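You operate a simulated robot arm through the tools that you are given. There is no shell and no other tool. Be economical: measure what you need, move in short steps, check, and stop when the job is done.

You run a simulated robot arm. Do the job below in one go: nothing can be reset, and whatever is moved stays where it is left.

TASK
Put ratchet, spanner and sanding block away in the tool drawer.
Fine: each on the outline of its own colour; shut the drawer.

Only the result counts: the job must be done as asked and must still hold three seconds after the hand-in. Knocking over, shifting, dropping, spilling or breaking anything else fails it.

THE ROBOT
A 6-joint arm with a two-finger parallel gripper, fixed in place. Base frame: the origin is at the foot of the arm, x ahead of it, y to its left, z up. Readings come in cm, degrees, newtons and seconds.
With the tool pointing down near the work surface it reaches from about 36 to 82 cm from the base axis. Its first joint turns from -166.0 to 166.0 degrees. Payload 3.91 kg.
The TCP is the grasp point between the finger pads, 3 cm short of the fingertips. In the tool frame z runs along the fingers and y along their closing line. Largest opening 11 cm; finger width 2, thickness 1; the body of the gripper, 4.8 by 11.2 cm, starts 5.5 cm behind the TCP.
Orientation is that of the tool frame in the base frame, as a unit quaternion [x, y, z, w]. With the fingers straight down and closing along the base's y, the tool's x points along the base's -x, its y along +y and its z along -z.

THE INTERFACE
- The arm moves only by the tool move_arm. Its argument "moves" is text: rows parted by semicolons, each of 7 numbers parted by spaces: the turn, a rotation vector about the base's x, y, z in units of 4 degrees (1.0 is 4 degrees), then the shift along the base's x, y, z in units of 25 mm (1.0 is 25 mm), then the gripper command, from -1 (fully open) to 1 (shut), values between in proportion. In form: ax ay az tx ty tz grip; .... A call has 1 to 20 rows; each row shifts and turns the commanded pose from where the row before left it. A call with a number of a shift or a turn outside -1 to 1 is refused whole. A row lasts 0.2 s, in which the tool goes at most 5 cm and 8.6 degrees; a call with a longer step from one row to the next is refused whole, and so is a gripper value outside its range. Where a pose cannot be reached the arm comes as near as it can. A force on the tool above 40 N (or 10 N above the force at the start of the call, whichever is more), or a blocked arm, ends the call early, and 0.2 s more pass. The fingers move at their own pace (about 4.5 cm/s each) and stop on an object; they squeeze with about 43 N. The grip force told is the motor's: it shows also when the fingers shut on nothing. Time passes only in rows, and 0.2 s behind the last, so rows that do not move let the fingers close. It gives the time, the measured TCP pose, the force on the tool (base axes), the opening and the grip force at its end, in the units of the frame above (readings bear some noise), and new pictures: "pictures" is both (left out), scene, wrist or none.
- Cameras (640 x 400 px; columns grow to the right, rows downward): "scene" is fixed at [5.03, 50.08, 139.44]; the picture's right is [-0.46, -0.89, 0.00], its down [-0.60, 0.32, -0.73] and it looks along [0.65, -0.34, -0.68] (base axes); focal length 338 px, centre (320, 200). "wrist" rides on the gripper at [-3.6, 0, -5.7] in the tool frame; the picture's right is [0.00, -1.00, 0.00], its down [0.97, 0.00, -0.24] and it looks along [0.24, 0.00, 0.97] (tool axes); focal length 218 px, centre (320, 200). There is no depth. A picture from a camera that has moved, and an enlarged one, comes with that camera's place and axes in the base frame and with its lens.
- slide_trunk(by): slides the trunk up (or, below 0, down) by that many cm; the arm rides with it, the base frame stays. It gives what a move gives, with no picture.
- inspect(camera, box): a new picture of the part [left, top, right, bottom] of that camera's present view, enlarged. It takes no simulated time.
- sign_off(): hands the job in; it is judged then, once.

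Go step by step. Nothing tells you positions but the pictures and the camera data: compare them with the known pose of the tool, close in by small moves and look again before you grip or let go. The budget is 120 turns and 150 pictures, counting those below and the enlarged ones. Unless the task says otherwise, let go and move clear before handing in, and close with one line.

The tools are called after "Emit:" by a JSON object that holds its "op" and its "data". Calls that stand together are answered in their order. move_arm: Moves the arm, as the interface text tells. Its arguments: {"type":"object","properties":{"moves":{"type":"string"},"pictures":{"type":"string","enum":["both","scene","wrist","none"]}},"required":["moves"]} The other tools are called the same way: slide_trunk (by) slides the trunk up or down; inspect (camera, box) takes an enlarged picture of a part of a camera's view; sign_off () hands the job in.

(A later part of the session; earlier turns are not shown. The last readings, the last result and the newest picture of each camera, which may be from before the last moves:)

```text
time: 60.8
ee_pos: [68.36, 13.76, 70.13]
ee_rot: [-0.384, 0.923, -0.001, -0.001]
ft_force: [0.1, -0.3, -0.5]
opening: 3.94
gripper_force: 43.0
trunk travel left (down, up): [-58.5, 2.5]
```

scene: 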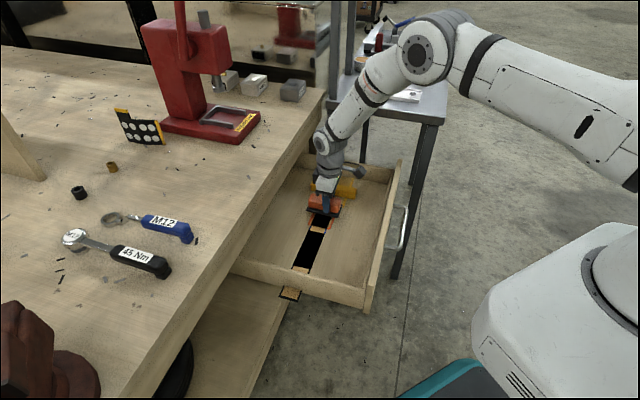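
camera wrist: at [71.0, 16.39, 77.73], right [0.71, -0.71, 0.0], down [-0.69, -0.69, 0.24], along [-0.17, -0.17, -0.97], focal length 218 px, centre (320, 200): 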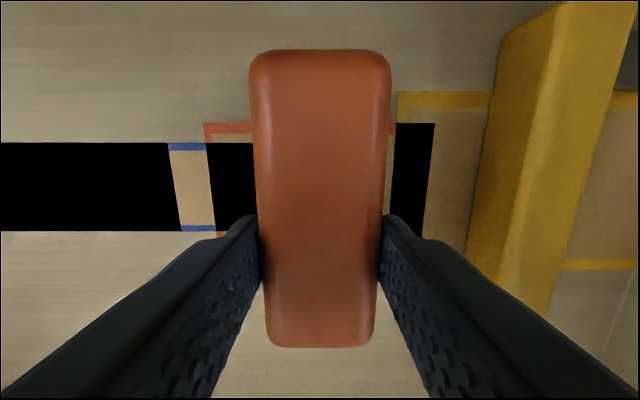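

Emit:
{"op": "move_arm", "data": {"moves": "0 0 0 0 0 -0.06 1;0 0 0 0 0 -0.06 1;0 0 0 0 0 0 1", "pictures": "wrist"}}

```text
time: 61.6
ee_pos: [68.44, 13.72, 69.94]
ee_rot: [-0.383, 0.924, -0.001, 0.0]
ft_force: [-1.4, 2.5, 8.9]
opening: 3.94
gripper_force: 42.7
trunk travel left (down, up): [-58.5, 2.5]
camera wrist: at [71.03, 16.27, 75.7], right [0.71, -0.71, 0.0], down [-0.69, -0.69, 0.24], along [-0.17, -0.17, -0.97], focal length 218 px, centre (320, 200)
```

wrist: 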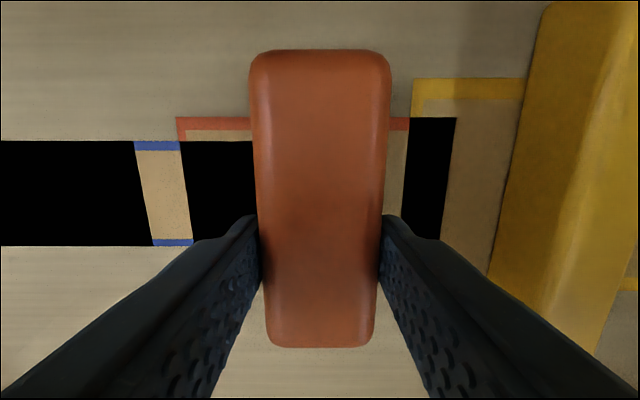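

It touched down at 8.9 N, right on the outline. I'm opening a little and rising straight up.

Emit:
{"op": "move_arm", "data": {"moves": "0 0 0 0 0 0 0.1;0 0 0 0 0 0 -0.1;0 0 0 0 0 0 -0.1;0 0 0 0 0 0 -0.1;0 0 0 0 0 0.4 -0.1;0 0 0 0 0 0.8 -0.1;0 0 0 0 0 1 -0.1;0 0 0 0 0 1 -0.1;0 0 0 0 0 1 -0.1;0 0 0 0 0 1 -0.1;0 0 0 0 0 1 -0.1;0 0 0 0 0 1 -0.1;0 0 0 0 0 1 -0.1;0 0 0 0 0 1 -0.1;0 0 0 0 0 0 -1"}}

```text
time: 64.8
ee_pos: [68.39, 13.89, 92.75]
ee_rot: [-0.383, 0.924, 0.0, -0.001]
ft_force: [-0.1, -0.6, 0.1]
opening: 9.52
gripper_force: 0.0
trunk travel left (down, up): [-58.5, 2.5]
camera wrist: at [71.03, 16.32, 98.52], right [0.71, -0.71, 0.0], down [-0.69, -0.69, 0.24], along [-0.17, -0.17, -0.97], focal length 218 px, centre (320, 200)
```

scene: 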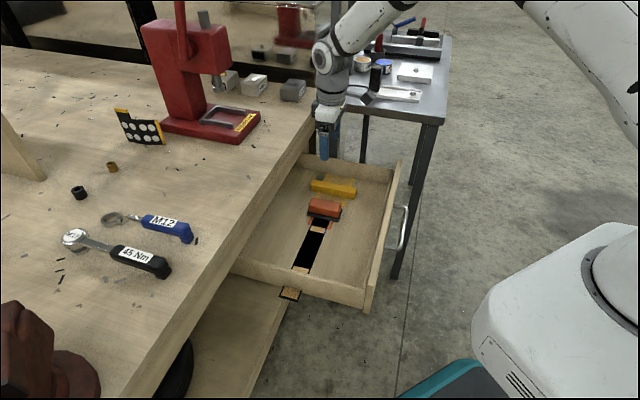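
wrist: 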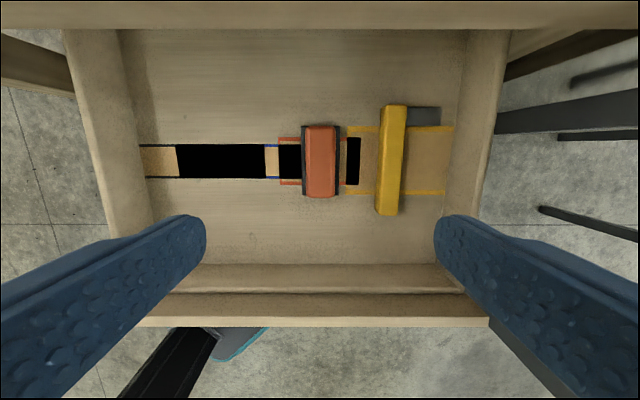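

The block sits centred on its outline. Next is the spanner: I'm rising, crossing over in front of it and looking.

Emit:
{"op": "move_arm", "data": {"moves": "0 0 0 0 0 0.9 -0.1;0 0 0 0 0 0.9 -0.1;0 0 0 0 0 0.9 -0.1;0 0 0 -0.69 0.69 0 -0.1;0 0 0 -0.69 0.69 0 -0.1;0 0 0 -0.69 0.69 0 -0.1;0 0 0 -0.69 0.69 0 -0.1;0 0 0 -0.69 0.69 0 -0.1;0 0 0 -0.69 0.69 0 -0.1;0 0 0 -0.69 0.69 0 -0.1;0 0 0 -0.69 0.69 0 -0.1;0 0 0 -0.69 0.69 0 -0.1;0 0 0 -0.69 0.69 0 -0.1;0 0 0 -0.69 0.69 0 -0.1;0 0 0 -0.69 0.69 0 -0.1;0 0 0 -0.69 0.69 0 -0.1;0 0 0 -0.69 0.69 0 -0.1;0 0 0 -0.69 0.69 0 -0.1", "pictures": "none"}}

Emit:
{"op": "move_arm", "data": {"moves": "0 0 0 0.5 0.5 0 -0.1;0 0 0 0.7 0.7 0 -0.1;0 0 0 0.7 0.7 0 -0.1;0 0 0 0.7 0.7 0 -0.1;0 0 0 0.7 0.7 0 -0.1;0 0 0 0.7 0.7 0 -0.1;0 0 0 0.7 0.7 0 -0.1;0 0 0 0.5 0.5 0 -0.1;0 0 0 0 0 0 -0.1"}}

```text
time: 68.6
ee_pos: [42.61, 39.51, 99.54]
ee_rot: [-0.383, 0.924, -0.001, -0.001]
ft_force: [-0.1, -0.6, 0.0]
opening: 6.04
gripper_force: 0.1
trunk travel left (down, up): [-58.5, 2.5]
```

```text
time: 70.6
ee_pos: [55.43, 52.66, 99.39]
ee_rot: [-0.382, 0.924, 0.0, -0.001]
ft_force: [0.3, -0.4, -0.1]
opening: 6.05
gripper_force: 0.0
trunk travel left (down, up): [-58.5, 2.5]
camera wrist: at [58.12, 55.23, 105.18], right [0.71, -0.71, 0.0], down [-0.69, -0.69, 0.24], along [-0.17, -0.17, -0.97], focal length 218 px, centre (320, 200)
```

scene: 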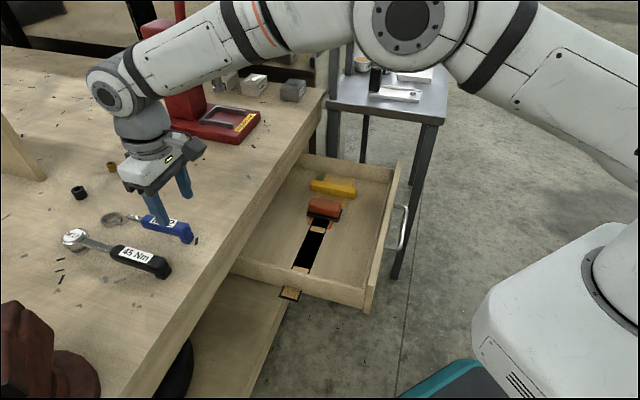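
wrist: 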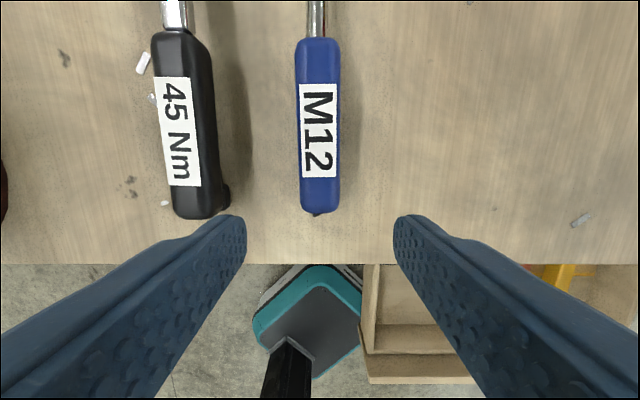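

The spanner handle is centred under the gripper. I'm zooming in on the heads to get the full lengths.

Emit:
{"op": "inspect", "data": {"camera": "scene", "box": [50, 195, 210, 295]}}

```text
4.00 times, centred on (130, 245) of scene
camera zoom: at [5.03, 50.08, 139.44], right [-0.46, -0.89, 0.0], down [-0.6, 0.32, -0.73], along [0.65, -0.34, -0.68], focal length 1353 px, centre (1080, 20)
```

zoom: 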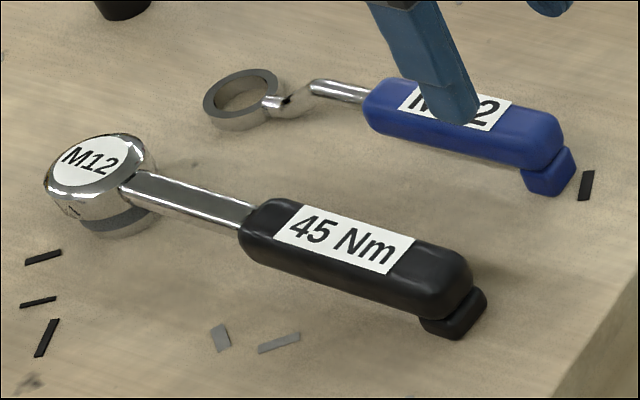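

Spanner centre is n≈86.3 and ratchet centre n≈86.6, each about 22 cm long. I'm moving in to grip the spanner handle at n≈80.

Emit:
{"op": "move_arm", "data": {"moves": "0 0 0 0.22 0.22 -0.5 -0.1;0 0 0 0.22 0.22 -0.5 -0.1;0 0 0 0.22 0.22 -0.5 -0.1;0 0 0 0.22 0.22 -0.5 -0.1;0 0 0 0.2 0.2 -0.4 -0.1;0 0 0 0 0 0 -0.1"}}

```text
time: 72.0
ee_pos: [58.27, 55.31, 93.35]
ee_rot: [-0.384, 0.923, 0.0, -0.001]
ft_force: [0.6, -0.5, -0.2]
opening: 6.03
gripper_force: 0.0
trunk travel left (down, up): [-58.5, 2.5]
camera wrist: at [61.01, 57.85, 99.22], right [0.71, -0.71, 0.0], down [-0.69, -0.69, 0.24], along [-0.17, -0.17, -0.97], focal length 218 px, centre (320, 200)
```

scene: 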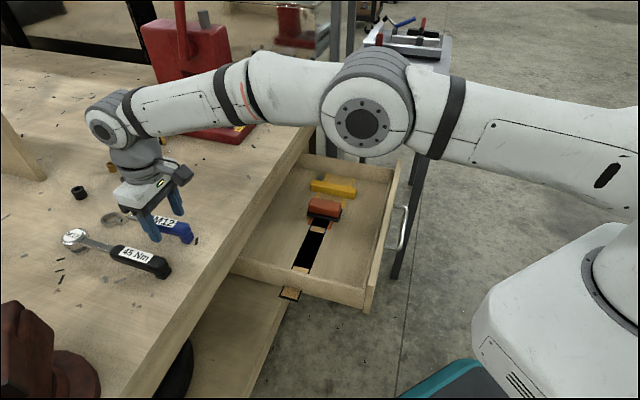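
wrist: 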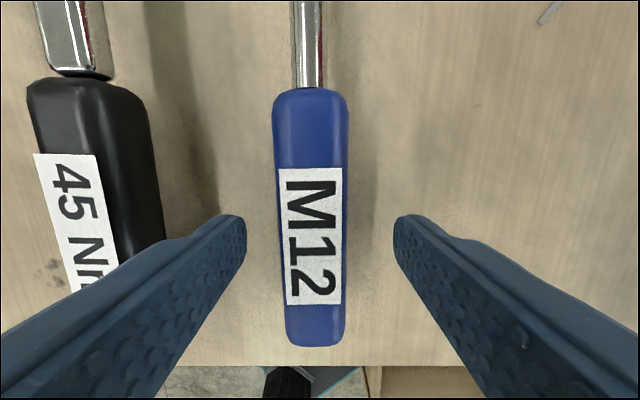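

Emit:
{"op": "move_arm", "data": {"moves": "0 0 0 -0.07 0.07 -0.4 -0.1;0 0 0 0 0 -0.42 -0.1;0 0 0 0 0 0 0.3;0 0 0 0 0 0 1;0 0 0 0 0 0 1;0 0 0 0 0 0 1;0 0 0 0 0 0 1;0 0 0 0 0 0 1", "pictures": "wrist"}}

```text
time: 73.8
ee_pos: [58.26, 55.53, 91.5]
ee_rot: [-0.384, 0.923, 0.0, -0.001]
ft_force: [0.3, 0.7, 0.1]
opening: 2.57
gripper_force: 43.1
trunk travel left (down, up): [-58.5, 2.5]
camera wrist: at [60.83, 58.06, 97.18], right [0.71, -0.71, 0.0], down [-0.69, -0.69, 0.24], along [-0.17, -0.17, -0.97], focal length 218 px, centre (320, 200)
```

wrist: 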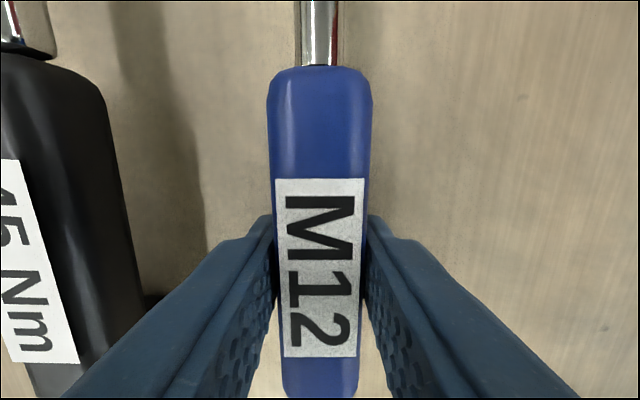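

The spanner is gripped. I'm lifting a little, then pulling back off the bench before rising further.

Emit:
{"op": "move_arm", "data": {"moves": "0 0 0 0 0 0.4 1;0 0 0 -0.1 -0.1 0.6 1;0 0 0 -0.3 -0.3 0.6 1;0 0 0 -0.4 -0.4 0.3 1;0 0 0 -0.4 -0.4 0 1;0 0 0 0 0 0 1"}}

```text
time: 75.2
ee_pos: [55.1, 52.61, 96.19]
ee_rot: [-0.383, 0.924, 0.0, -0.001]
ft_force: [0.0, 0.1, -2.3]
opening: 2.56
gripper_force: 43.2
trunk travel left (down, up): [-58.5, 2.5]
camera wrist: at [57.78, 55.06, 101.91], right [0.71, -0.71, 0.0], down [-0.69, -0.69, 0.24], along [-0.17, -0.17, -0.97], focal length 218 px, centre (320, 200)
```

scene: 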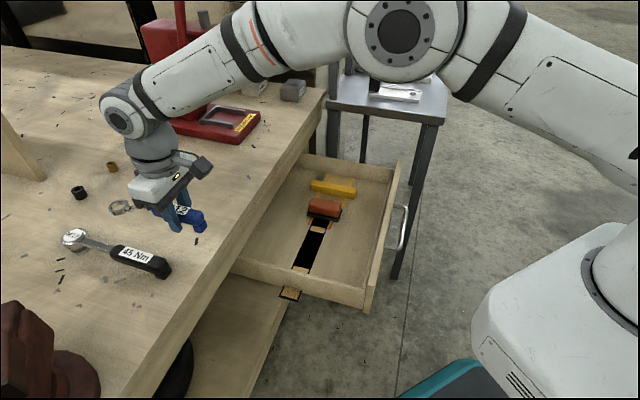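
wrist: 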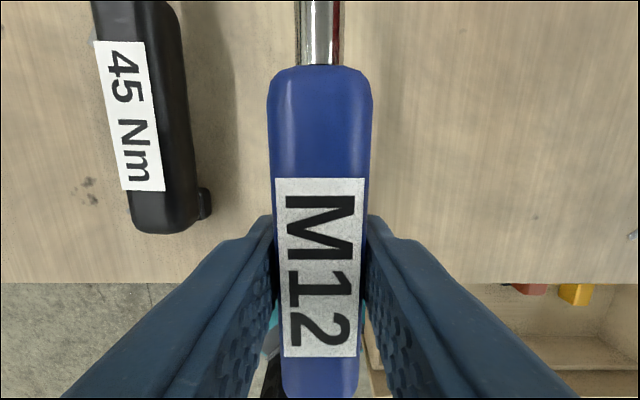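

Emit:
{"op": "move_arm", "data": {"moves": "0 0 0 -0.6 -0.6 0 1;0 0 0 -0.6 -0.6 0 1;0 0 0 -0.6 -0.6 0 1;0 0 0 -0.6 -0.6 0 1;0 0 0 -0.6 -0.6 0 1;0 0 0 -0.6 -0.6 0 1;0 0 0 -0.6 -0.6 0 1;0 0 0 -0.6 -0.6 0 1;0 0 0 -0.6 -0.6 0 1;0 0 0 -0.6 -0.6 0 1;0 0 0 -0.6 -0.6 0 1;0 0 0 -0.6 -0.6 0 1;0 0 0 0 0 0 1", "pictures": "none"}}

Emit:
{"op": "move_arm", "data": {"moves": "0 0 0 0.69 -0.69 0 1;0 0 0 0.69 -0.69 0 1;0 0 0 0.69 -0.69 0 1;0 0 0 0.69 -0.69 0 1;0 0 0 0.69 -0.69 0 1;0 0 0 0.69 -0.69 0 1;0 0 0 0.69 -0.69 0 1;0 0 0 0.69 -0.69 0 1;0 0 0 0.69 -0.69 0 1;0 0 0 0.69 -0.69 0 1;0 0 0 0.69 -0.69 0 1;0 0 0 0 0 0 1"}}

```text
time: 78.0
ee_pos: [36.98, 34.3, 96.23]
ee_rot: [-0.384, 0.923, 0.0, 0.0]
ft_force: [-0.1, 0.0, -1.7]
opening: 2.57
gripper_force: 42.5
trunk travel left (down, up): [-58.5, 2.5]
```

```text
time: 80.6
ee_pos: [56.05, 15.35, 96.21]
ee_rot: [-0.384, 0.923, 0.0, -0.001]
ft_force: [0.1, 1.2, -2.2]
opening: 2.55
gripper_force: 43.0
trunk travel left (down, up): [-58.5, 2.5]
camera wrist: at [58.66, 17.89, 101.99], right [0.71, -0.71, 0.0], down [-0.69, -0.69, 0.24], along [-0.17, -0.17, -0.97], focal length 218 px, centre (320, 200)
```

scene: 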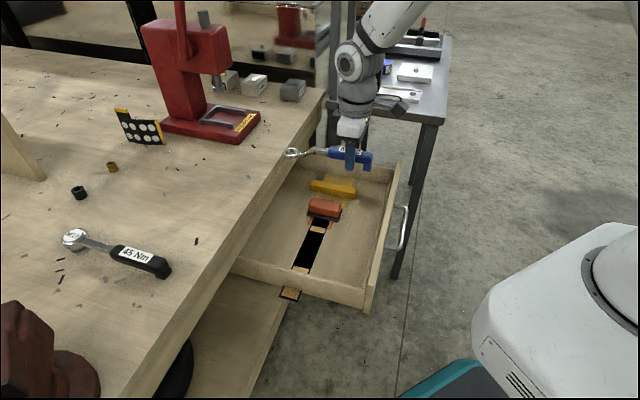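
wrist: 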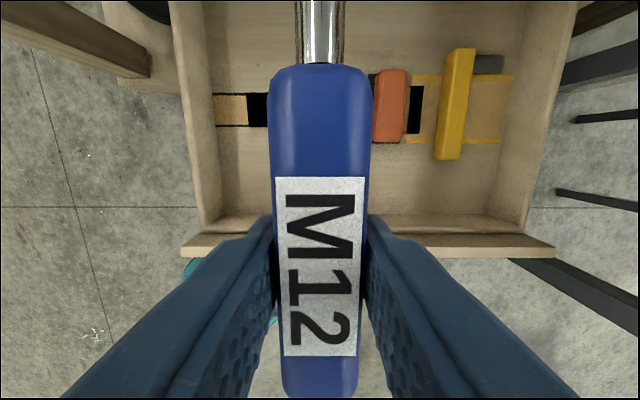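

Emit:
{"op": "move_arm", "data": {"moves": "0 0 0 0 0 -0.9 1;0 0 0 0 0 -0.9 1;0 0 0 0 0 -0.9 1;0 0 0 0 0 -0.9 1;0 0 0 0 0 -0.9 1;0 0 0 0 0 -0.9 1;0 0 0 0 0 -0.9 1;0 0 0 0 0 -0.9 1;0 0 0 0 0 -0.9 1;0 0 0 0 0 -0.9 1;0 0 0 0 0 -0.7 1;0 0 0 0 0 0 1"}}

```text
time: 83.2
ee_pos: [55.98, 15.45, 72.0]
ee_rot: [-0.384, 0.923, 0.0, 0.0]
ft_force: [0.0, -0.1, -1.2]
opening: 2.56
gripper_force: 42.9
trunk travel left (down, up): [-58.5, 2.5]
camera wrist: at [58.62, 18.02, 77.76], right [0.71, -0.71, 0.0], down [-0.69, -0.69, 0.24], along [-0.17, -0.17, -0.97], focal length 218 px, centre (320, 200)
```

scene: 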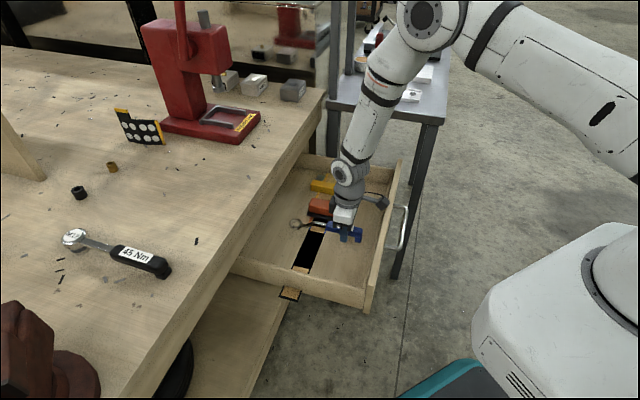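
wrist: 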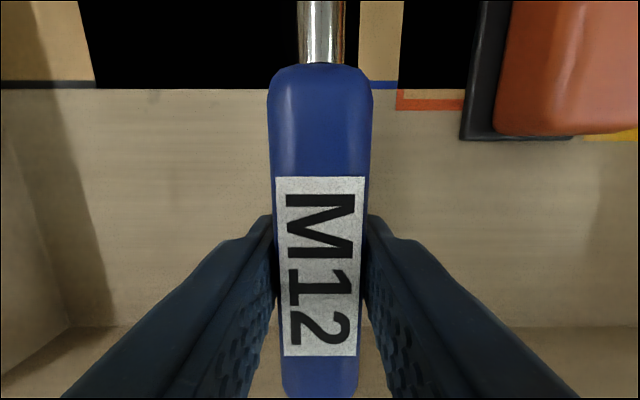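

Emit:
{"op": "inspect", "data": {"camera": "scene", "box": [240, 180, 400, 280]}}

```text
4.00 times, centred on (320, 230) of scene
camera zoom: at [5.03, 50.08, 139.44], right [-0.46, -0.89, 0.0], down [-0.6, 0.32, -0.73], along [0.65, -0.34, -0.68], focal length 1353 px, centre (320, 80)
```

zoom: 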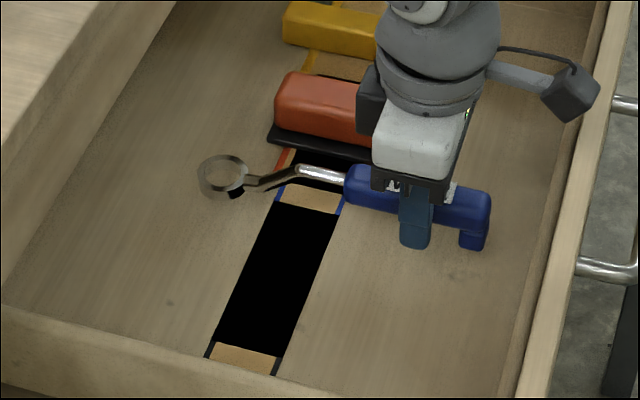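

Its centre is 5.9 cm ahead of the grip, as expected. I'm sliding 3 cm toward the back of the drawer and lowering.

Emit:
{"op": "move_arm", "data": {"moves": "0 0 0 0.287 0.287 -0.1 1;0 0 0 0.287 0.287 -0.1 1;0 0 0 0.287 0.287 -0.1 1;0 0 0 0 0 -0.2 1;0 0 0 0 0 -0.16 1;0 0 0 0 0 -0.12 1;0 0 0 0 0 0 1", "pictures": "none"}}

Emit:
{"op": "move_arm", "data": {"moves": "0 0 0 0 0 -0.08 1;0 0 0 0 0 -0.06 1;0 0 0 0 0 0 1", "pictures": "none"}}

```text
time: 84.8
ee_pos: [58.17, 17.66, 70.01]
ee_rot: [-0.384, 0.923, 0.0, -0.001]
ft_force: [-0.3, 0.3, -2.6]
opening: 2.54
gripper_force: 43.3
trunk travel left (down, up): [-58.5, 2.5]
```

```text
time: 85.6
ee_pos: [58.09, 17.72, 69.65]
ee_rot: [-0.383, 0.924, 0.0, 0.0]
ft_force: [0.7, -0.1, -2.3]
opening: 2.54
gripper_force: 42.9
trunk travel left (down, up): [-58.5, 2.5]
```

Emit:
{"op": "move_arm", "data": {"moves": "0 0 0 0 0 -0.08 1;0 0 0 0 0 -0.08 1;0 0 0 0 0 0 1", "pictures": "none"}}

```text
time: 86.4
ee_pos: [58.22, 17.72, 69.2]
ee_rot: [-0.383, 0.924, 0.0, -0.002]
ft_force: [0.4, -0.1, -1.9]
opening: 2.55
gripper_force: 42.7
trunk travel left (down, up): [-58.5, 2.5]
```

Emit:
{"op": "move_arm", "data": {"moves": "0 0 0 0 0 -0.06 1;0 0 0 0 0 -0.04 1;0 0 0 0 0 0 1", "pictures": "wrist"}}

```text
time: 87.2
ee_pos: [58.12, 17.68, 69.12]
ee_rot: [-0.383, 0.924, 0.0, 0.0]
ft_force: [0.4, -0.9, 9.5]
opening: 2.56
gripper_force: 43.1
trunk travel left (down, up): [-58.5, 2.5]
camera wrist: at [60.81, 20.25, 74.89], right [0.71, -0.71, 0.0], down [-0.69, -0.69, 0.24], along [-0.17, -0.17, -0.97], focal length 218 px, centre (320, 200)
```

wrist: 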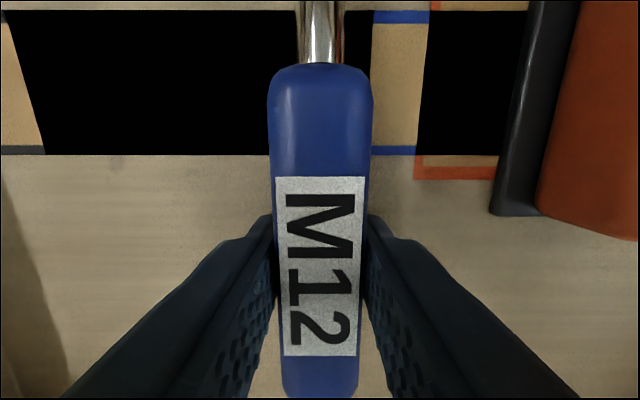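

Touchdown. I'm releasing and rising.

Emit:
{"op": "move_arm", "data": {"moves": "0 0 0 0 0 0 0.3;0 0 0 0 0 0 0.1;0 0 0 0 0 0 0.1;0 0 0 0 0 0.3 0.1;0 0 0 0 0 0.7 0.1;0 0 0 0 0 1 0.1;0 0 0 0 0 1 0.1;0 0 0 0 0 1 0.1;0 0 0 0 0 1 0.1;0 0 0 0 0 1 0.1;0 0 0 0 0 1 0.1;0 0 0 0 0 1 0.1;0 0 0 0 0 1 0.1;0 0 0 0 0 1 0.1;0 0 0 0 0 1 0.1;0 0 0 0 0 1 0.1;0 0 0 0 0 0 0.1"}}

```text
time: 90.8
ee_pos: [58.18, 17.7, 99.14]
ee_rot: [-0.383, 0.924, -0.001, -0.001]
ft_force: [-0.6, -0.5, 0.1]
opening: 4.94
gripper_force: 0.1
trunk travel left (down, up): [-58.5, 2.5]
camera wrist: at [60.79, 20.28, 104.89], right [0.71, -0.71, 0.0], down [-0.69, -0.69, 0.24], along [-0.17, -0.17, -0.97], focal length 218 px, centre (320, 200)
```

scene: 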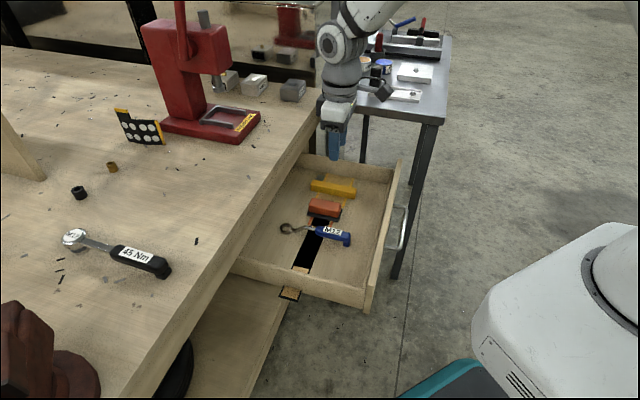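
wrist: 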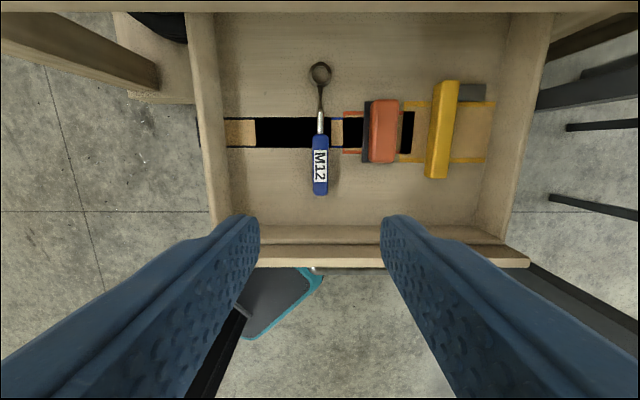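

The spanner sits centred on the blue outline. Now for the ratchet.

Emit:
{"op": "move_arm", "data": {"moves": "0 0 0 -0.658 0.658 0 -0.1;0 0 0 -0.658 0.658 0 -0.1;0 0 0 -0.658 0.658 0 -0.1;0 0 0 -0.658 0.658 0 -0.1;0 0 0 -0.658 0.658 0 -0.1;0 0 0 -0.658 0.658 0 -0.1;0 0 0 -0.658 0.658 0 -0.1;0 0 0 -0.658 0.658 0 -0.1;0 0 0 -0.658 0.658 0 -0.1;0 0 0 -0.658 0.658 0 -0.1;0 0 0 -0.658 0.658 0 -0.1;0 0 0 -0.658 0.658 0 -0.1;0 0 0 -0.658 0.658 0 -0.1;0 0 0 -0.658 0.658 0 -0.1;0 0 0 -0.658 0.658 0 -0.1;0 0 0 0 0 0 -0.1", "pictures": "none"}}

Emit:
{"op": "move_arm", "data": {"moves": "0 0 0 0.633 0.633 0 -0.1;0 0 0 0.633 0.633 0 -0.1;0 0 0 0.633 0.633 0 -0.1;0 0 0 0.633 0.633 0 -0.1;0 0 0 0.633 0.633 0 -0.1;0 0 0 0.633 0.633 0 -0.1;0 0 0 0.633 0.633 0 -0.1;0 0 0 0.633 0.633 0 -0.1;0 0 0 0.633 0.633 0 -0.1;0 0 0 0.633 0.633 0 -0.1;0 0 0 0 0 0 -0.1"}}

```text
time: 94.2
ee_pos: [33.56, 42.35, 98.82]
ee_rot: [-0.383, 0.924, 0.0, 0.0]
ft_force: [-0.4, 0.1, -0.2]
opening: 6.05
gripper_force: 0.0
trunk travel left (down, up): [-58.5, 2.5]
```

```text
time: 96.6
ee_pos: [49.34, 57.98, 99.07]
ee_rot: [-0.383, 0.924, -0.001, -0.001]
ft_force: [0.4, 0.7, -0.1]
opening: 6.05
gripper_force: 0.1
trunk travel left (down, up): [-58.5, 2.5]
camera wrist: at [52.03, 60.57, 104.87], right [0.71, -0.71, 0.0], down [-0.69, -0.69, 0.24], along [-0.17, -0.17, -0.97], focal length 218 px, centre (320, 200)
```

scene: 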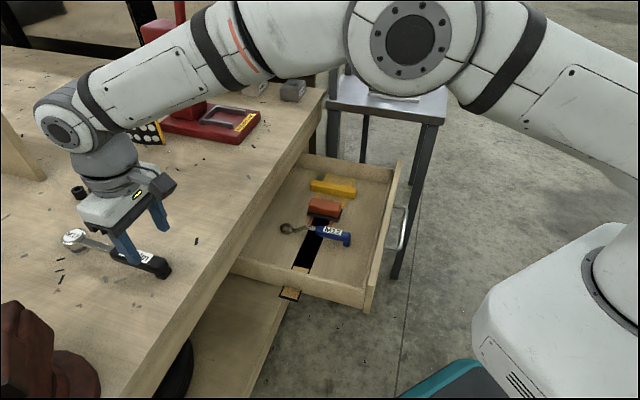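
wrist: 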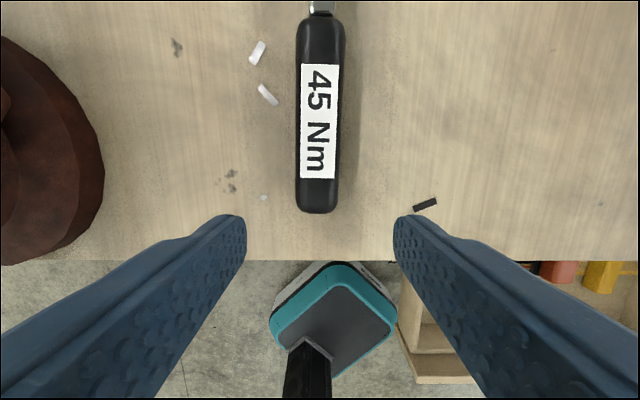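

Emit:
{"op": "move_arm", "data": {"moves": "0 0 0 0.25 0.25 -0.5 -0.1;0 0 0 0.25 0.25 -0.5 -0.1;0 0 0 0.25 0.25 -0.5 -0.1;0 0 0 0.25 0.25 -0.5 -0.1;0 0 0 0.22 0.22 -0.4 -0.1;0 0 0 0 0 0 -0.1"}}

```text
time: 98.0
ee_pos: [52.38, 61.1, 93.07]
ee_rot: [-0.382, 0.924, 0.0, -0.001]
ft_force: [-0.3, 0.2, -0.7]
opening: 6.03
gripper_force: 0.0
trunk travel left (down, up): [-58.5, 2.5]
camera wrist: at [55.0, 63.73, 98.91], right [0.71, -0.71, 0.0], down [-0.69, -0.69, 0.24], along [-0.17, -0.17, -0.97], focal length 218 px, centre (320, 200)
```

scene: 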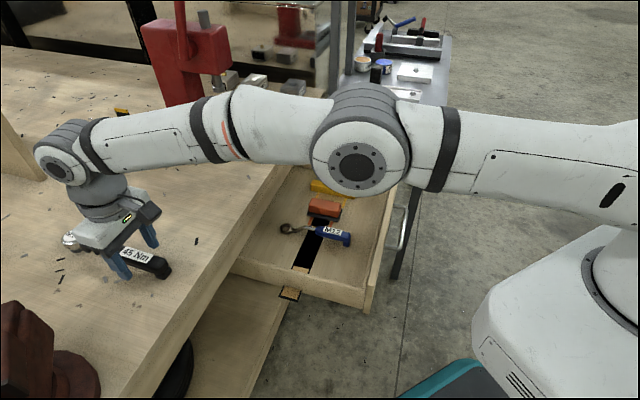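
wrist: 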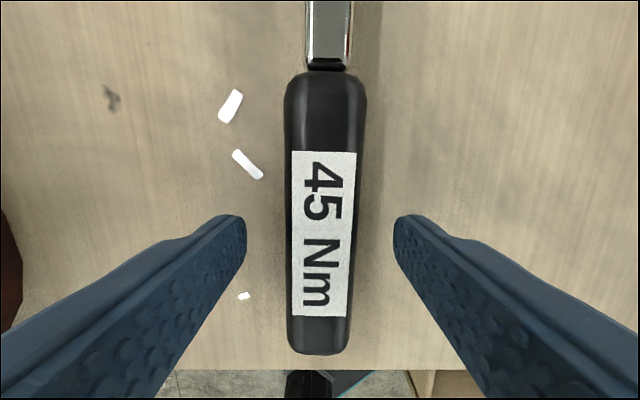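

Emit:
{"op": "move_arm", "data": {"moves": "0 0 0 0 0 -0.35 -0.1;0 0 0 0 0 -0.35 -0.1;0 0 0 0 0 0 0.3;0 0 0 0 0 0 1;0 0 0 0 0 0 1;0 0 0 0 0 0 1;0 0 0 0 0 0 1;0 0 0 0 0 0 1", "pictures": "wrist"}}

```text
time: 99.8
ee_pos: [52.32, 61.21, 91.26]
ee_rot: [-0.383, 0.924, 0.0, 0.0]
ft_force: [1.2, -1.1, 0.0]
opening: 2.76
gripper_force: 43.1
trunk travel left (down, up): [-58.5, 2.5]
camera wrist: at [54.99, 63.71, 97.06], right [0.71, -0.71, 0.0], down [-0.69, -0.69, 0.24], along [-0.17, -0.17, -0.97], focal length 218 px, centre (320, 200)
```

wrist: 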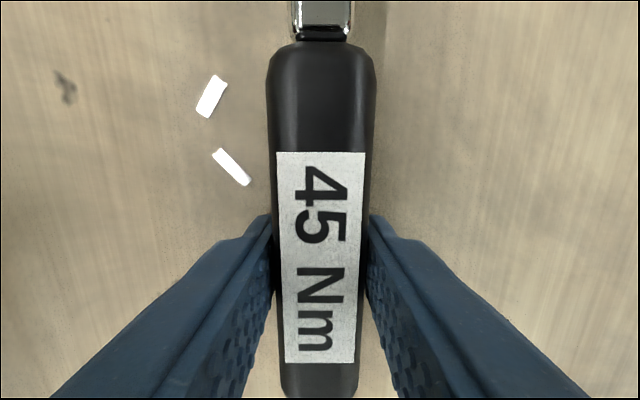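

The ratchet is gripped. Same lift and pull back as before.

Emit:
{"op": "move_arm", "data": {"moves": "0 0 0 0 0 0.3 1;0 0 0 -0.05 -0.05 0.6 1;0 0 0 -0.3 -0.3 0.6 1;0 0 0 -0.4 -0.4 0.4 1;0 0 0 -0.4 -0.4 0.2 1;0 0 0 0 0 0 1"}}

```text
time: 101.2
ee_pos: [49.47, 58.22, 96.33]
ee_rot: [-0.383, 0.924, -0.001, -0.001]
ft_force: [0.3, 0.1, -4.3]
opening: 2.8
gripper_force: 43.1
trunk travel left (down, up): [-58.5, 2.5]
camera wrist: at [52.17, 60.75, 102.2], right [0.71, -0.71, 0.0], down [-0.69, -0.69, 0.24], along [-0.17, -0.17, -0.97], focal length 218 px, centre (320, 200)
```

scene: 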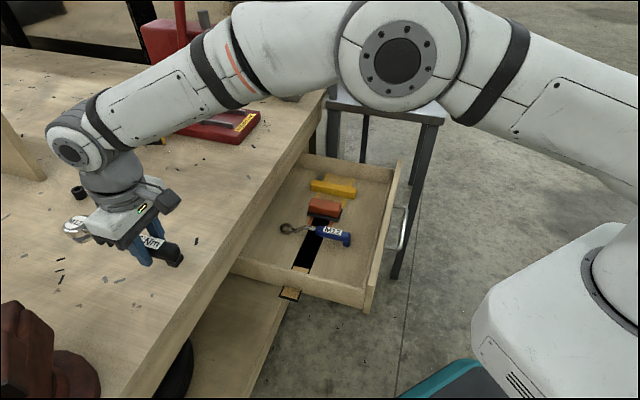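
wrist: 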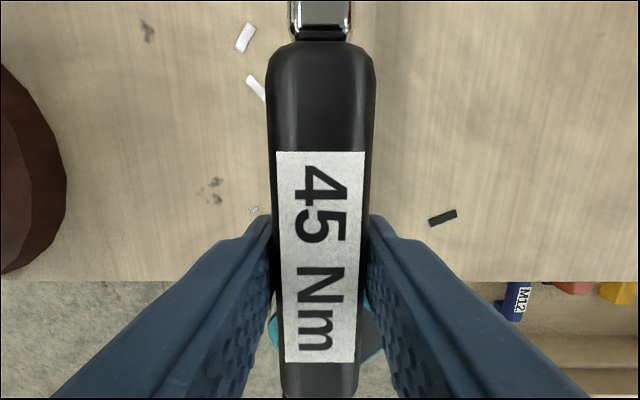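

Emit:
{"op": "move_arm", "data": {"moves": "0 0 0 -0.617 -0.617 0 1;0 0 0 -0.617 -0.617 0 1;0 0 0 -0.617 -0.617 0 1;0 0 0 -0.617 -0.617 0 1;0 0 0 -0.617 -0.617 0 1;0 0 0 -0.617 -0.617 0 1;0 0 0 -0.617 -0.617 0 1;0 0 0 -0.617 -0.617 0 1;0 0 0 -0.617 -0.617 0 1;0 0 0 -0.617 -0.617 0 1;0 0 0 -0.617 -0.617 0 1;0 0 0 -0.617 -0.617 0 1;0 0 0 0 0 0 1", "pictures": "none"}}

Emit:
{"op": "move_arm", "data": {"moves": "0 0 0 0.651 -0.651 0 1;0 0 0 0.651 -0.651 0 1;0 0 0 0.651 -0.651 0 1;0 0 0 0.651 -0.651 0 1;0 0 0 0.651 -0.651 0 1;0 0 0 0.651 -0.651 0 1;0 0 0 0.651 -0.651 0 1;0 0 0 0.651 -0.651 0 1;0 0 0 0.651 -0.651 0 1;0 0 0 0.651 -0.651 0 1;0 0 0 0.651 -0.651 0 1;0 0 0 0 0 0 1"}}

```text
time: 104.0
ee_pos: [31.07, 39.64, 96.58]
ee_rot: [-0.382, 0.924, -0.001, 0.0]
ft_force: [0.9, -0.9, -4.7]
opening: 2.8
gripper_force: 42.4
trunk travel left (down, up): [-58.5, 2.5]
```

```text
time: 106.6
ee_pos: [49.11, 21.93, 96.35]
ee_rot: [-0.384, 0.923, 0.0, -0.001]
ft_force: [0.6, 0.9, -4.3]
opening: 2.78
gripper_force: 42.3
trunk travel left (down, up): [-58.5, 2.5]
camera wrist: at [51.73, 24.38, 102.16], right [0.71, -0.71, 0.0], down [-0.69, -0.69, 0.24], along [-0.17, -0.17, -0.97], focal length 218 px, centre (320, 200)
```

scene: 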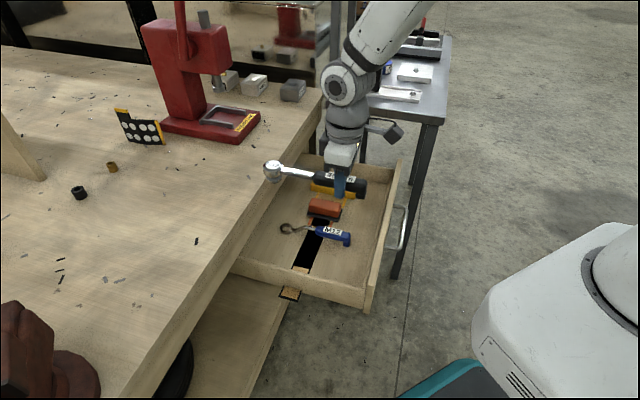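
wrist: 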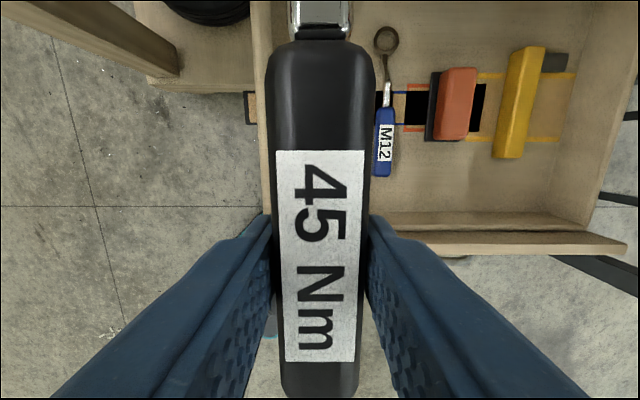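

Emit:
{"op": "move_arm", "data": {"moves": "0 0 0 0 0 -0.9 1;0 0 0 0 0 -0.9 1;0 0 0 0 0 -0.9 1;0 0 0 0 0 -0.9 1;0 0 0 0 0 -0.9 1;0 0 0 0 0 -0.9 1;0 0 0 0 0 -0.9 1;0 0 0 0 0 -0.9 1;0 0 0 0 0 -0.9 1;0 0 0 0 0 -0.9 1;0 0 0 0 0 -0.7 1;0 0 0 0 0 0 1"}}

Emit:
{"op": "inspect", "data": {"camera": "scene", "box": [220, 190, 400, 305]}}

```text
time: 109.2
ee_pos: [48.95, 21.87, 72.36]
ee_rot: [-0.384, 0.923, 0.0, -0.001]
ft_force: [1.2, -0.5, -4.6]
opening: 2.79
gripper_force: 43.2
trunk travel left (down, up): [-58.5, 2.5]
camera wrist: at [51.59, 24.46, 78.04], right [0.71, -0.71, 0.0], down [-0.69, -0.69, 0.24], along [-0.17, -0.17, -0.97], focal length 218 px, centre (320, 200)
```

scene: 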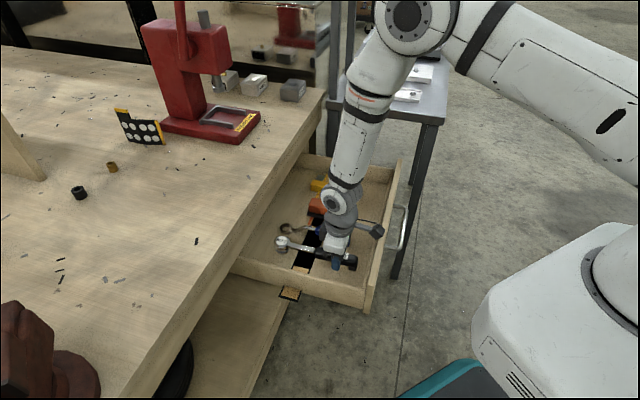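
wrist: 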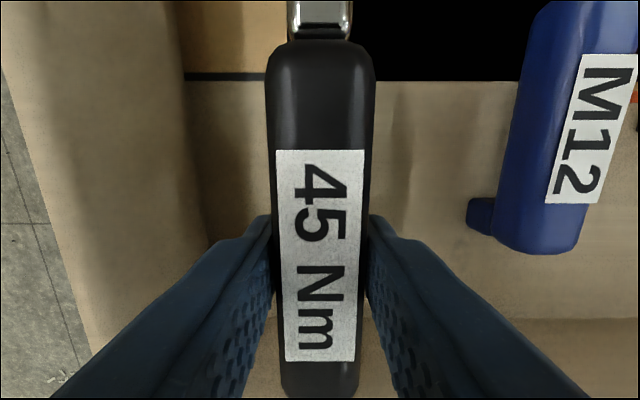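

```text
3.48 times, centred on (310, 248) of scene
camera zoom: at [5.03, 50.08, 139.44], right [-0.46, -0.89, 0.0], down [-0.6, 0.32, -0.73], along [0.65, -0.34, -0.68], focal length 1176 px, centre (355, 35)
```

zoom: 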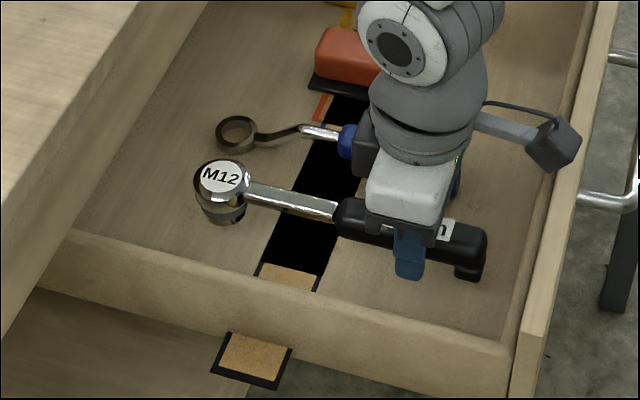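

The centre is 6.35 cm ahead of the grip. I'm sliding 3 cm back and lowering to the floor.

Emit:
{"op": "move_arm", "data": {"moves": "0 0 0 0.287 0.287 -0.2 1;0 0 0 0.287 0.287 -0.2 1;0 0 0 0.287 0.287 -0.2 1;0 0 0 0 0 -0.2 1;0 0 0 0 0 -0.2 1;0 0 0 0 0 -0.12 1;0 0 0 0 0 0 1", "pictures": "none"}}

Emit:
{"op": "move_arm", "data": {"moves": "0 0 0 0 0 -0.07 1;0 0 0 0 0 -0.05 1;0 0 0 0 0 0 1", "pictures": "none"}}

```text
time: 110.8
ee_pos: [51.13, 24.03, 69.35]
ee_rot: [-0.384, 0.923, -0.001, -0.001]
ft_force: [-0.2, 0.1, -3.6]
opening: 2.75
gripper_force: 42.8
trunk travel left (down, up): [-58.5, 2.5]
```

```text
time: 111.6
ee_pos: [51.12, 24.03, 69.03]
ee_rot: [-0.383, 0.924, 0.0, -0.001]
ft_force: [0.6, -1.0, -3.3]
opening: 2.78
gripper_force: 42.6
trunk travel left (down, up): [-58.5, 2.5]
```

Emit:
{"op": "move_arm", "data": {"moves": "0 0 0 0 0 -0.05 1;0 0 0 0 0 -0.04 1;0 0 0 0 0 0 1", "pictures": "wrist"}}

```text
time: 112.4
ee_pos: [51.18, 23.97, 69.05]
ee_rot: [-0.383, 0.924, 0.0, 0.0]
ft_force: [1.3, -0.3, 8.4]
opening: 2.8
gripper_force: 42.8
trunk travel left (down, up): [-58.5, 2.5]
camera wrist: at [53.82, 26.53, 74.77], right [0.71, -0.71, 0.0], down [-0.69, -0.69, 0.24], along [-0.17, -0.17, -0.97], focal length 218 px, centre (320, 200)
```

wrist: 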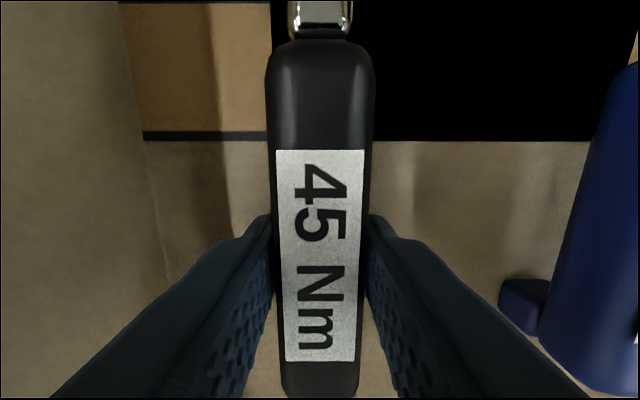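

Touchdown. I'm releasing and rising.

Emit:
{"op": "move_arm", "data": {"moves": "0 0 0 0 0 0 0.3;0 0 0 0 0 0 0.1;0 0 0 0 0 0 0.1;0 0 0 0 0 0.3 0.1;0 0 0 0 0 0.7 0.1;0 0 0 0 0 1 0.1;0 0 0 0 0 1 0.1;0 0 0 0 0 1 0.1;0 0 0 0 0 1 0.1;0 0 0 0 0 1 0.1;0 0 0 0 0 1 0.1;0 0 0 0 0 1 0.1;0 0 0 0 0 1 0.1;0 0 0 0 0 1 0.1;0 0 0 0 0 1 0.1;0 0 0 0 0 1 0.1;0 0 0 0 0 0 0.1"}}

```text
time: 116.0
ee_pos: [50.9, 24.04, 98.88]
ee_rot: [-0.383, 0.924, 0.0, -0.001]
ft_force: [-0.5, 0.0, 0.5]
opening: 4.97
gripper_force: 0.1
trunk travel left (down, up): [-58.5, 2.5]
camera wrist: at [53.6, 26.63, 104.7], right [0.71, -0.71, 0.0], down [-0.69, -0.69, 0.24], along [-0.17, -0.17, -0.97], focal length 218 px, centre (320, 200)
```

scene: 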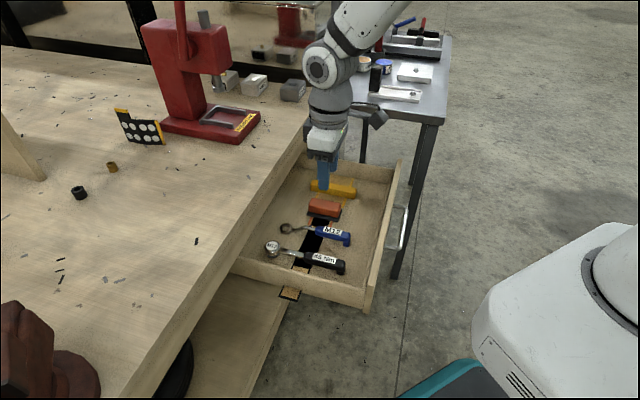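
wrist: 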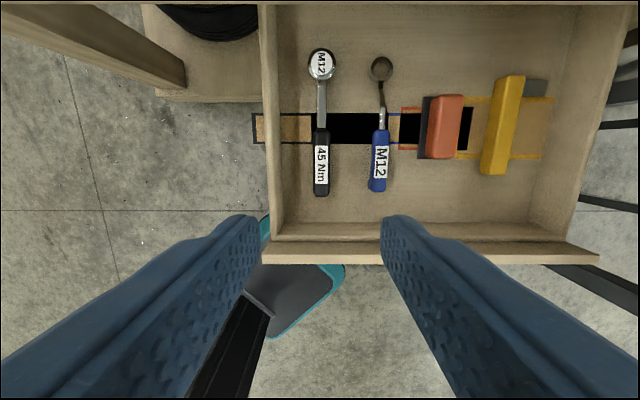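

All three tools lie centred on their own outlines. Now to shut the drawer, I'm turning back to the handle-grip orientation in front of it.

Emit:
{"op": "move_arm", "data": {"moves": "0 0 -1 -0.088 -0.556 0.136 0.1;0 0 -1 -0.088 -0.556 0.136 0.1;0 0 -1 -0.088 -0.556 0.136 0.1;0 0 -1 -0.088 -0.556 0.136 0.1;0 0 -1 -0.088 -0.556 0.136 0.1;0 0 -1 -0.088 -0.556 0.136 0.1;0 0 -1 -0.088 -0.556 0.136 0.1;0 0 -1 -0.088 -0.556 0.136 0.1;0 0 -1 -0.088 -0.556 0.136 0.1;0 0 -1 -0.088 -0.556 0.136 0.1;0 0 -1 -0.088 -0.556 0.136 0.1;0 0 -1 -0.088 -0.556 0.136 0.1;0 0 -1 -0.088 -0.556 0.136 0.1;0 0 -1 -0.088 -0.556 0.136 0.1;0 0 -1 -0.088 -0.556 0.136 0.1;0 0 -1 -0.088 -0.556 0.136 0.1;0 0 -1 -0.088 -0.556 0.136 0.1;0 0 -1 -0.088 -0.556 0.136 0.1;0 0 -1 -0.088 -0.556 0.136 0.1;0 0 -1 -0.088 -0.556 0.136 0.1", "pictures": "none"}}

Emit:
{"op": "move_arm", "data": {"moves": "0 0 -1 0 0 0 0.1;0 0 -1 0 0 0 0.1;0 0 -0.5 0 0 0 0.1;0.707 -0.707 0 0 0 0 0.1;0.707 -0.707 0 0 0 0 0.1;0.707 -0.707 0 0 0 0 0.1;0.707 -0.707 0 0 0 0 0.1;0.707 -0.707 0 0 0 0 0.1;0.707 -0.707 0 0 0 0 0.1;0.707 -0.707 0 0 0 0 0.1;0 0 0 0 0 0 0.1"}}

```text
time: 120.2
ee_pos: [46.88, -3.8, 105.7]
ee_rot: [0.301, 0.954, 0.001, -0.001]
ft_force: [-0.3, -0.2, 0.6]
opening: 4.97
gripper_force: 0.0
trunk travel left (down, up): [-58.5, 2.5]
```

```text
time: 122.6
ee_pos: [46.69, -3.97, 105.77]
ee_rot: [0.371, 0.897, 0.224, 0.092]
ft_force: [0.1, -0.3, 0.1]
opening: 4.97
gripper_force: 0.1
trunk travel left (down, up): [-58.5, 2.5]
camera wrist: at [47.45, -8.3, 110.8], right [-0.62, -0.62, -0.47], down [-0.77, 0.61, 0.21], along [0.15, 0.49, -0.86], focal length 218 px, centre (320, 200)
```

scene: 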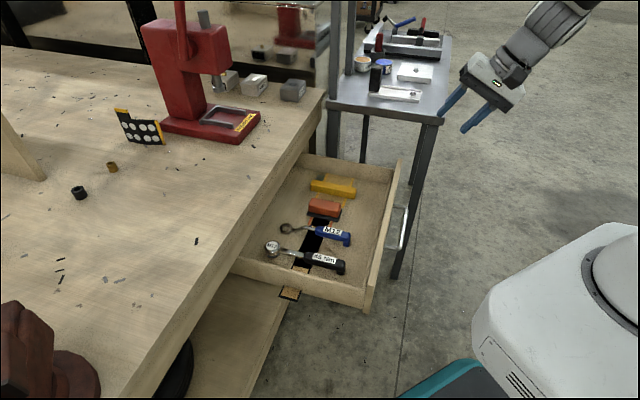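
wrist: 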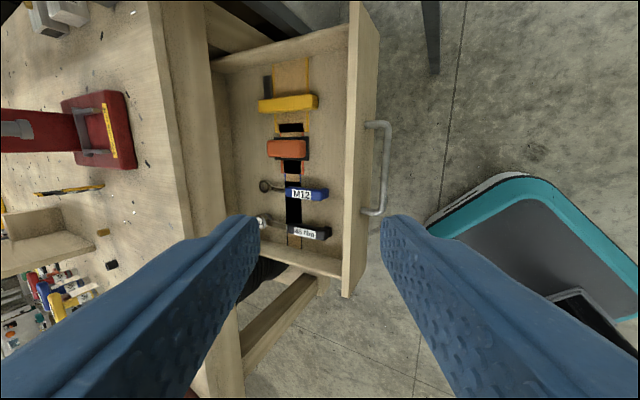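

The pose matches the one after I first let go of the handle. I'm lowering the trunk back to its original height.

Emit:
{"op": "slide_trunk", "data": {"by": -16}}

```text
time: 124.5
ee_pos: [46.79, -3.86, 89.66]
ee_rot: [0.371, 0.897, 0.224, 0.092]
ft_force: [-0.7, -0.1, 0.8]
opening: 4.93
gripper_force: 0.0
trunk travel left (down, up): [-42.5, 18.5]
```

Emit:
{"op": "move_arm", "data": {"moves": "0.707 -0.707 0 0 0 -0.8 0.2;0.707 -0.707 0 0 0 -0.8 0.2;0.707 -0.707 0 0 0 -0.8 0.2;0.707 -0.707 0 0 0 -0.8 0.2;0.707 -0.707 0 0 0 -0.8 0.2;0.707 -0.707 0 0 0 -0.8 0.2;0.707 -0.707 0 0 0 -0.8 0.2;0.707 -0.707 0 0 0 -0.8 0.2;0 0 0 0 0 0 0.2"}}

```text
time: 126.5
ee_pos: [46.73, -3.97, 73.83]
ee_rot: [0.331, 0.8, 0.463, 0.191]
ft_force: [-0.1, -0.1, -0.1]
opening: 4.39
gripper_force: 0.0
trunk travel left (down, up): [-42.5, 18.5]
camera wrist: at [45.83, -10.0, 76.69], right [-0.35, -0.35, -0.87], down [-0.83, 0.54, 0.12], along [0.42, 0.77, -0.48], focal length 218 px, centre (320, 200)
```

scene: 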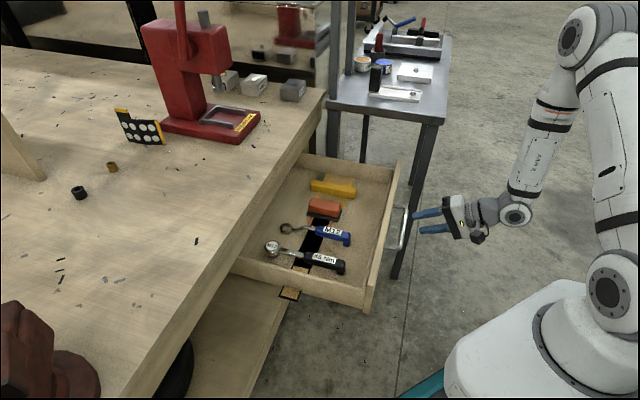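
wrist: 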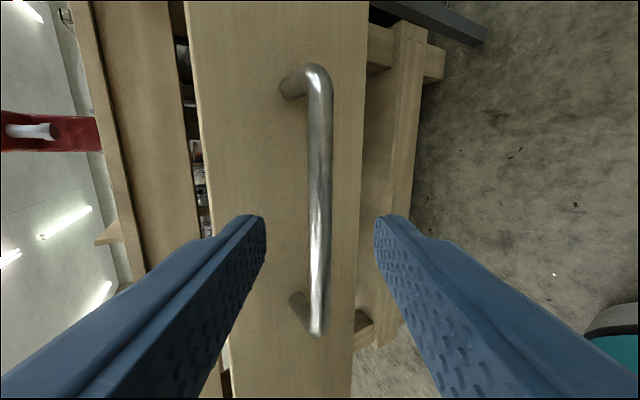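

The bar is centred. I'm advancing and gripping the handle.

Emit:
{"op": "move_arm", "data": {"moves": "0 0 0 0.355 0.375 -0.3 0.2;0 0 0 0.355 0.375 -0.3 0.2;0 0 0 0.355 0.375 -0.3 0.2;0 0 0 0.355 0.375 -0.3 0.2;0 0 0 0 0 0 1;0 0 0 0 0 0 1;0 0 0 0 0 0 1;0 0 0 0 0 0 1;0 0 0 0 0 0 1;0 0 0 0 0 0 1", "pictures": "wrist"}}

```text
time: 128.7
ee_pos: [50.28, -0.07, 70.73]
ee_rot: [0.33, 0.8, 0.462, 0.193]
ft_force: [3.4, -2.5, 25.0]
opening: 1.39
gripper_force: 45.0
trunk travel left (down, up): [-42.5, 18.5]
camera wrist: at [49.35, -6.14, 73.62], right [-0.35, -0.35, -0.87], down [-0.83, 0.54, 0.12], along [0.43, 0.77, -0.48], focal length 218 px, centre (320, 200)
```

wrist: 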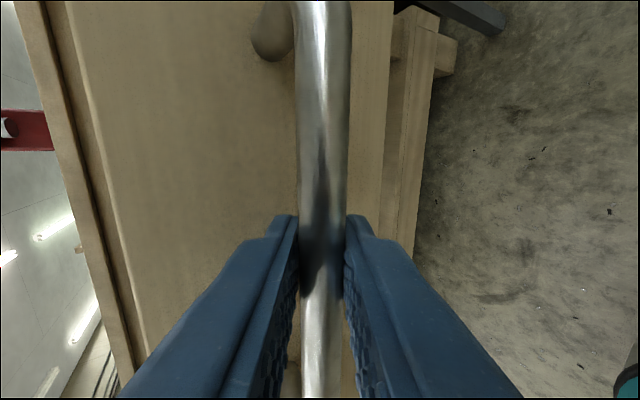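

Emit:
{"op": "move_arm", "data": {"moves": "0 0 0 0 0 0.16 1;0 0 0 0.08 0.08 0 1;0 0 0 0.16 0.16 0 1;0 0 0 0.24 0.24 0 1;0 0 0 0.3 0.3 0 1;0 0 0 0.3 0.3 0 1;0 0 0 0.3 0.3 0 1;0 0 0 0.3 0.3 0 1;0 0 0 0.3 0.3 0 1;0 0 0 0.3 0.3 0 1;0 0 0 0.3 0.3 0 1;0 0 0 0.3 0.3 0 1;0 0 0 0.3 0.3 0 1;0 0 0 0.3 0.3 0 1;0 0 0 0.3 0.3 0 1;0 0 0 0.24 0.24 0 1;0 0 0 0.16 0.16 0 1;0 0 0 0.08 0.08 0 1;0 0 0 0 0 0 1"}}

```text
time: 130.1
ee_pos: [52.72, 2.53, 70.73]
ee_rot: [0.333, 0.802, 0.459, 0.187]
ft_force: [4.0, -5.6, -18.9]
opening: 1.39
gripper_force: 45.0
trunk travel left (down, up): [-42.5, 18.5]
stopped in row 7: the force on the tool passed its limit (the readings are from after the stop); the commanded pose is now the measured one
camera wrist: at [51.9, -3.62, 73.67], right [-0.36, -0.36, -0.86], down [-0.83, 0.54, 0.13], along [0.42, 0.76, -0.49], focal length 218 px, centre (320, 200)
```

scene: 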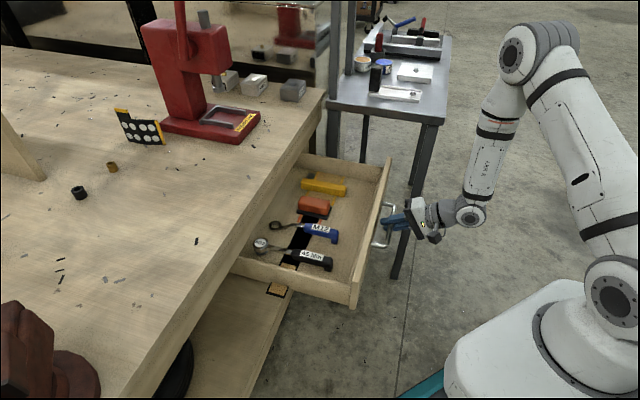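
wrist: 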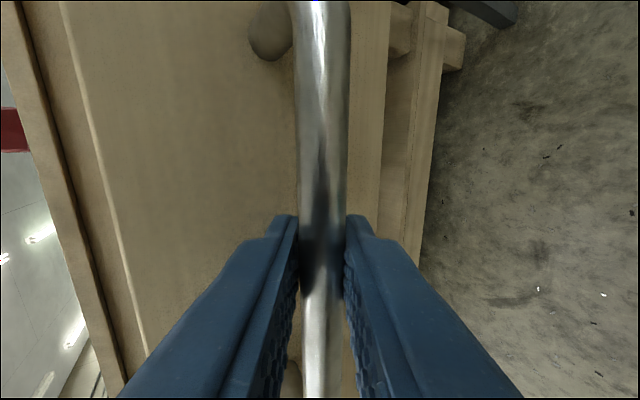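

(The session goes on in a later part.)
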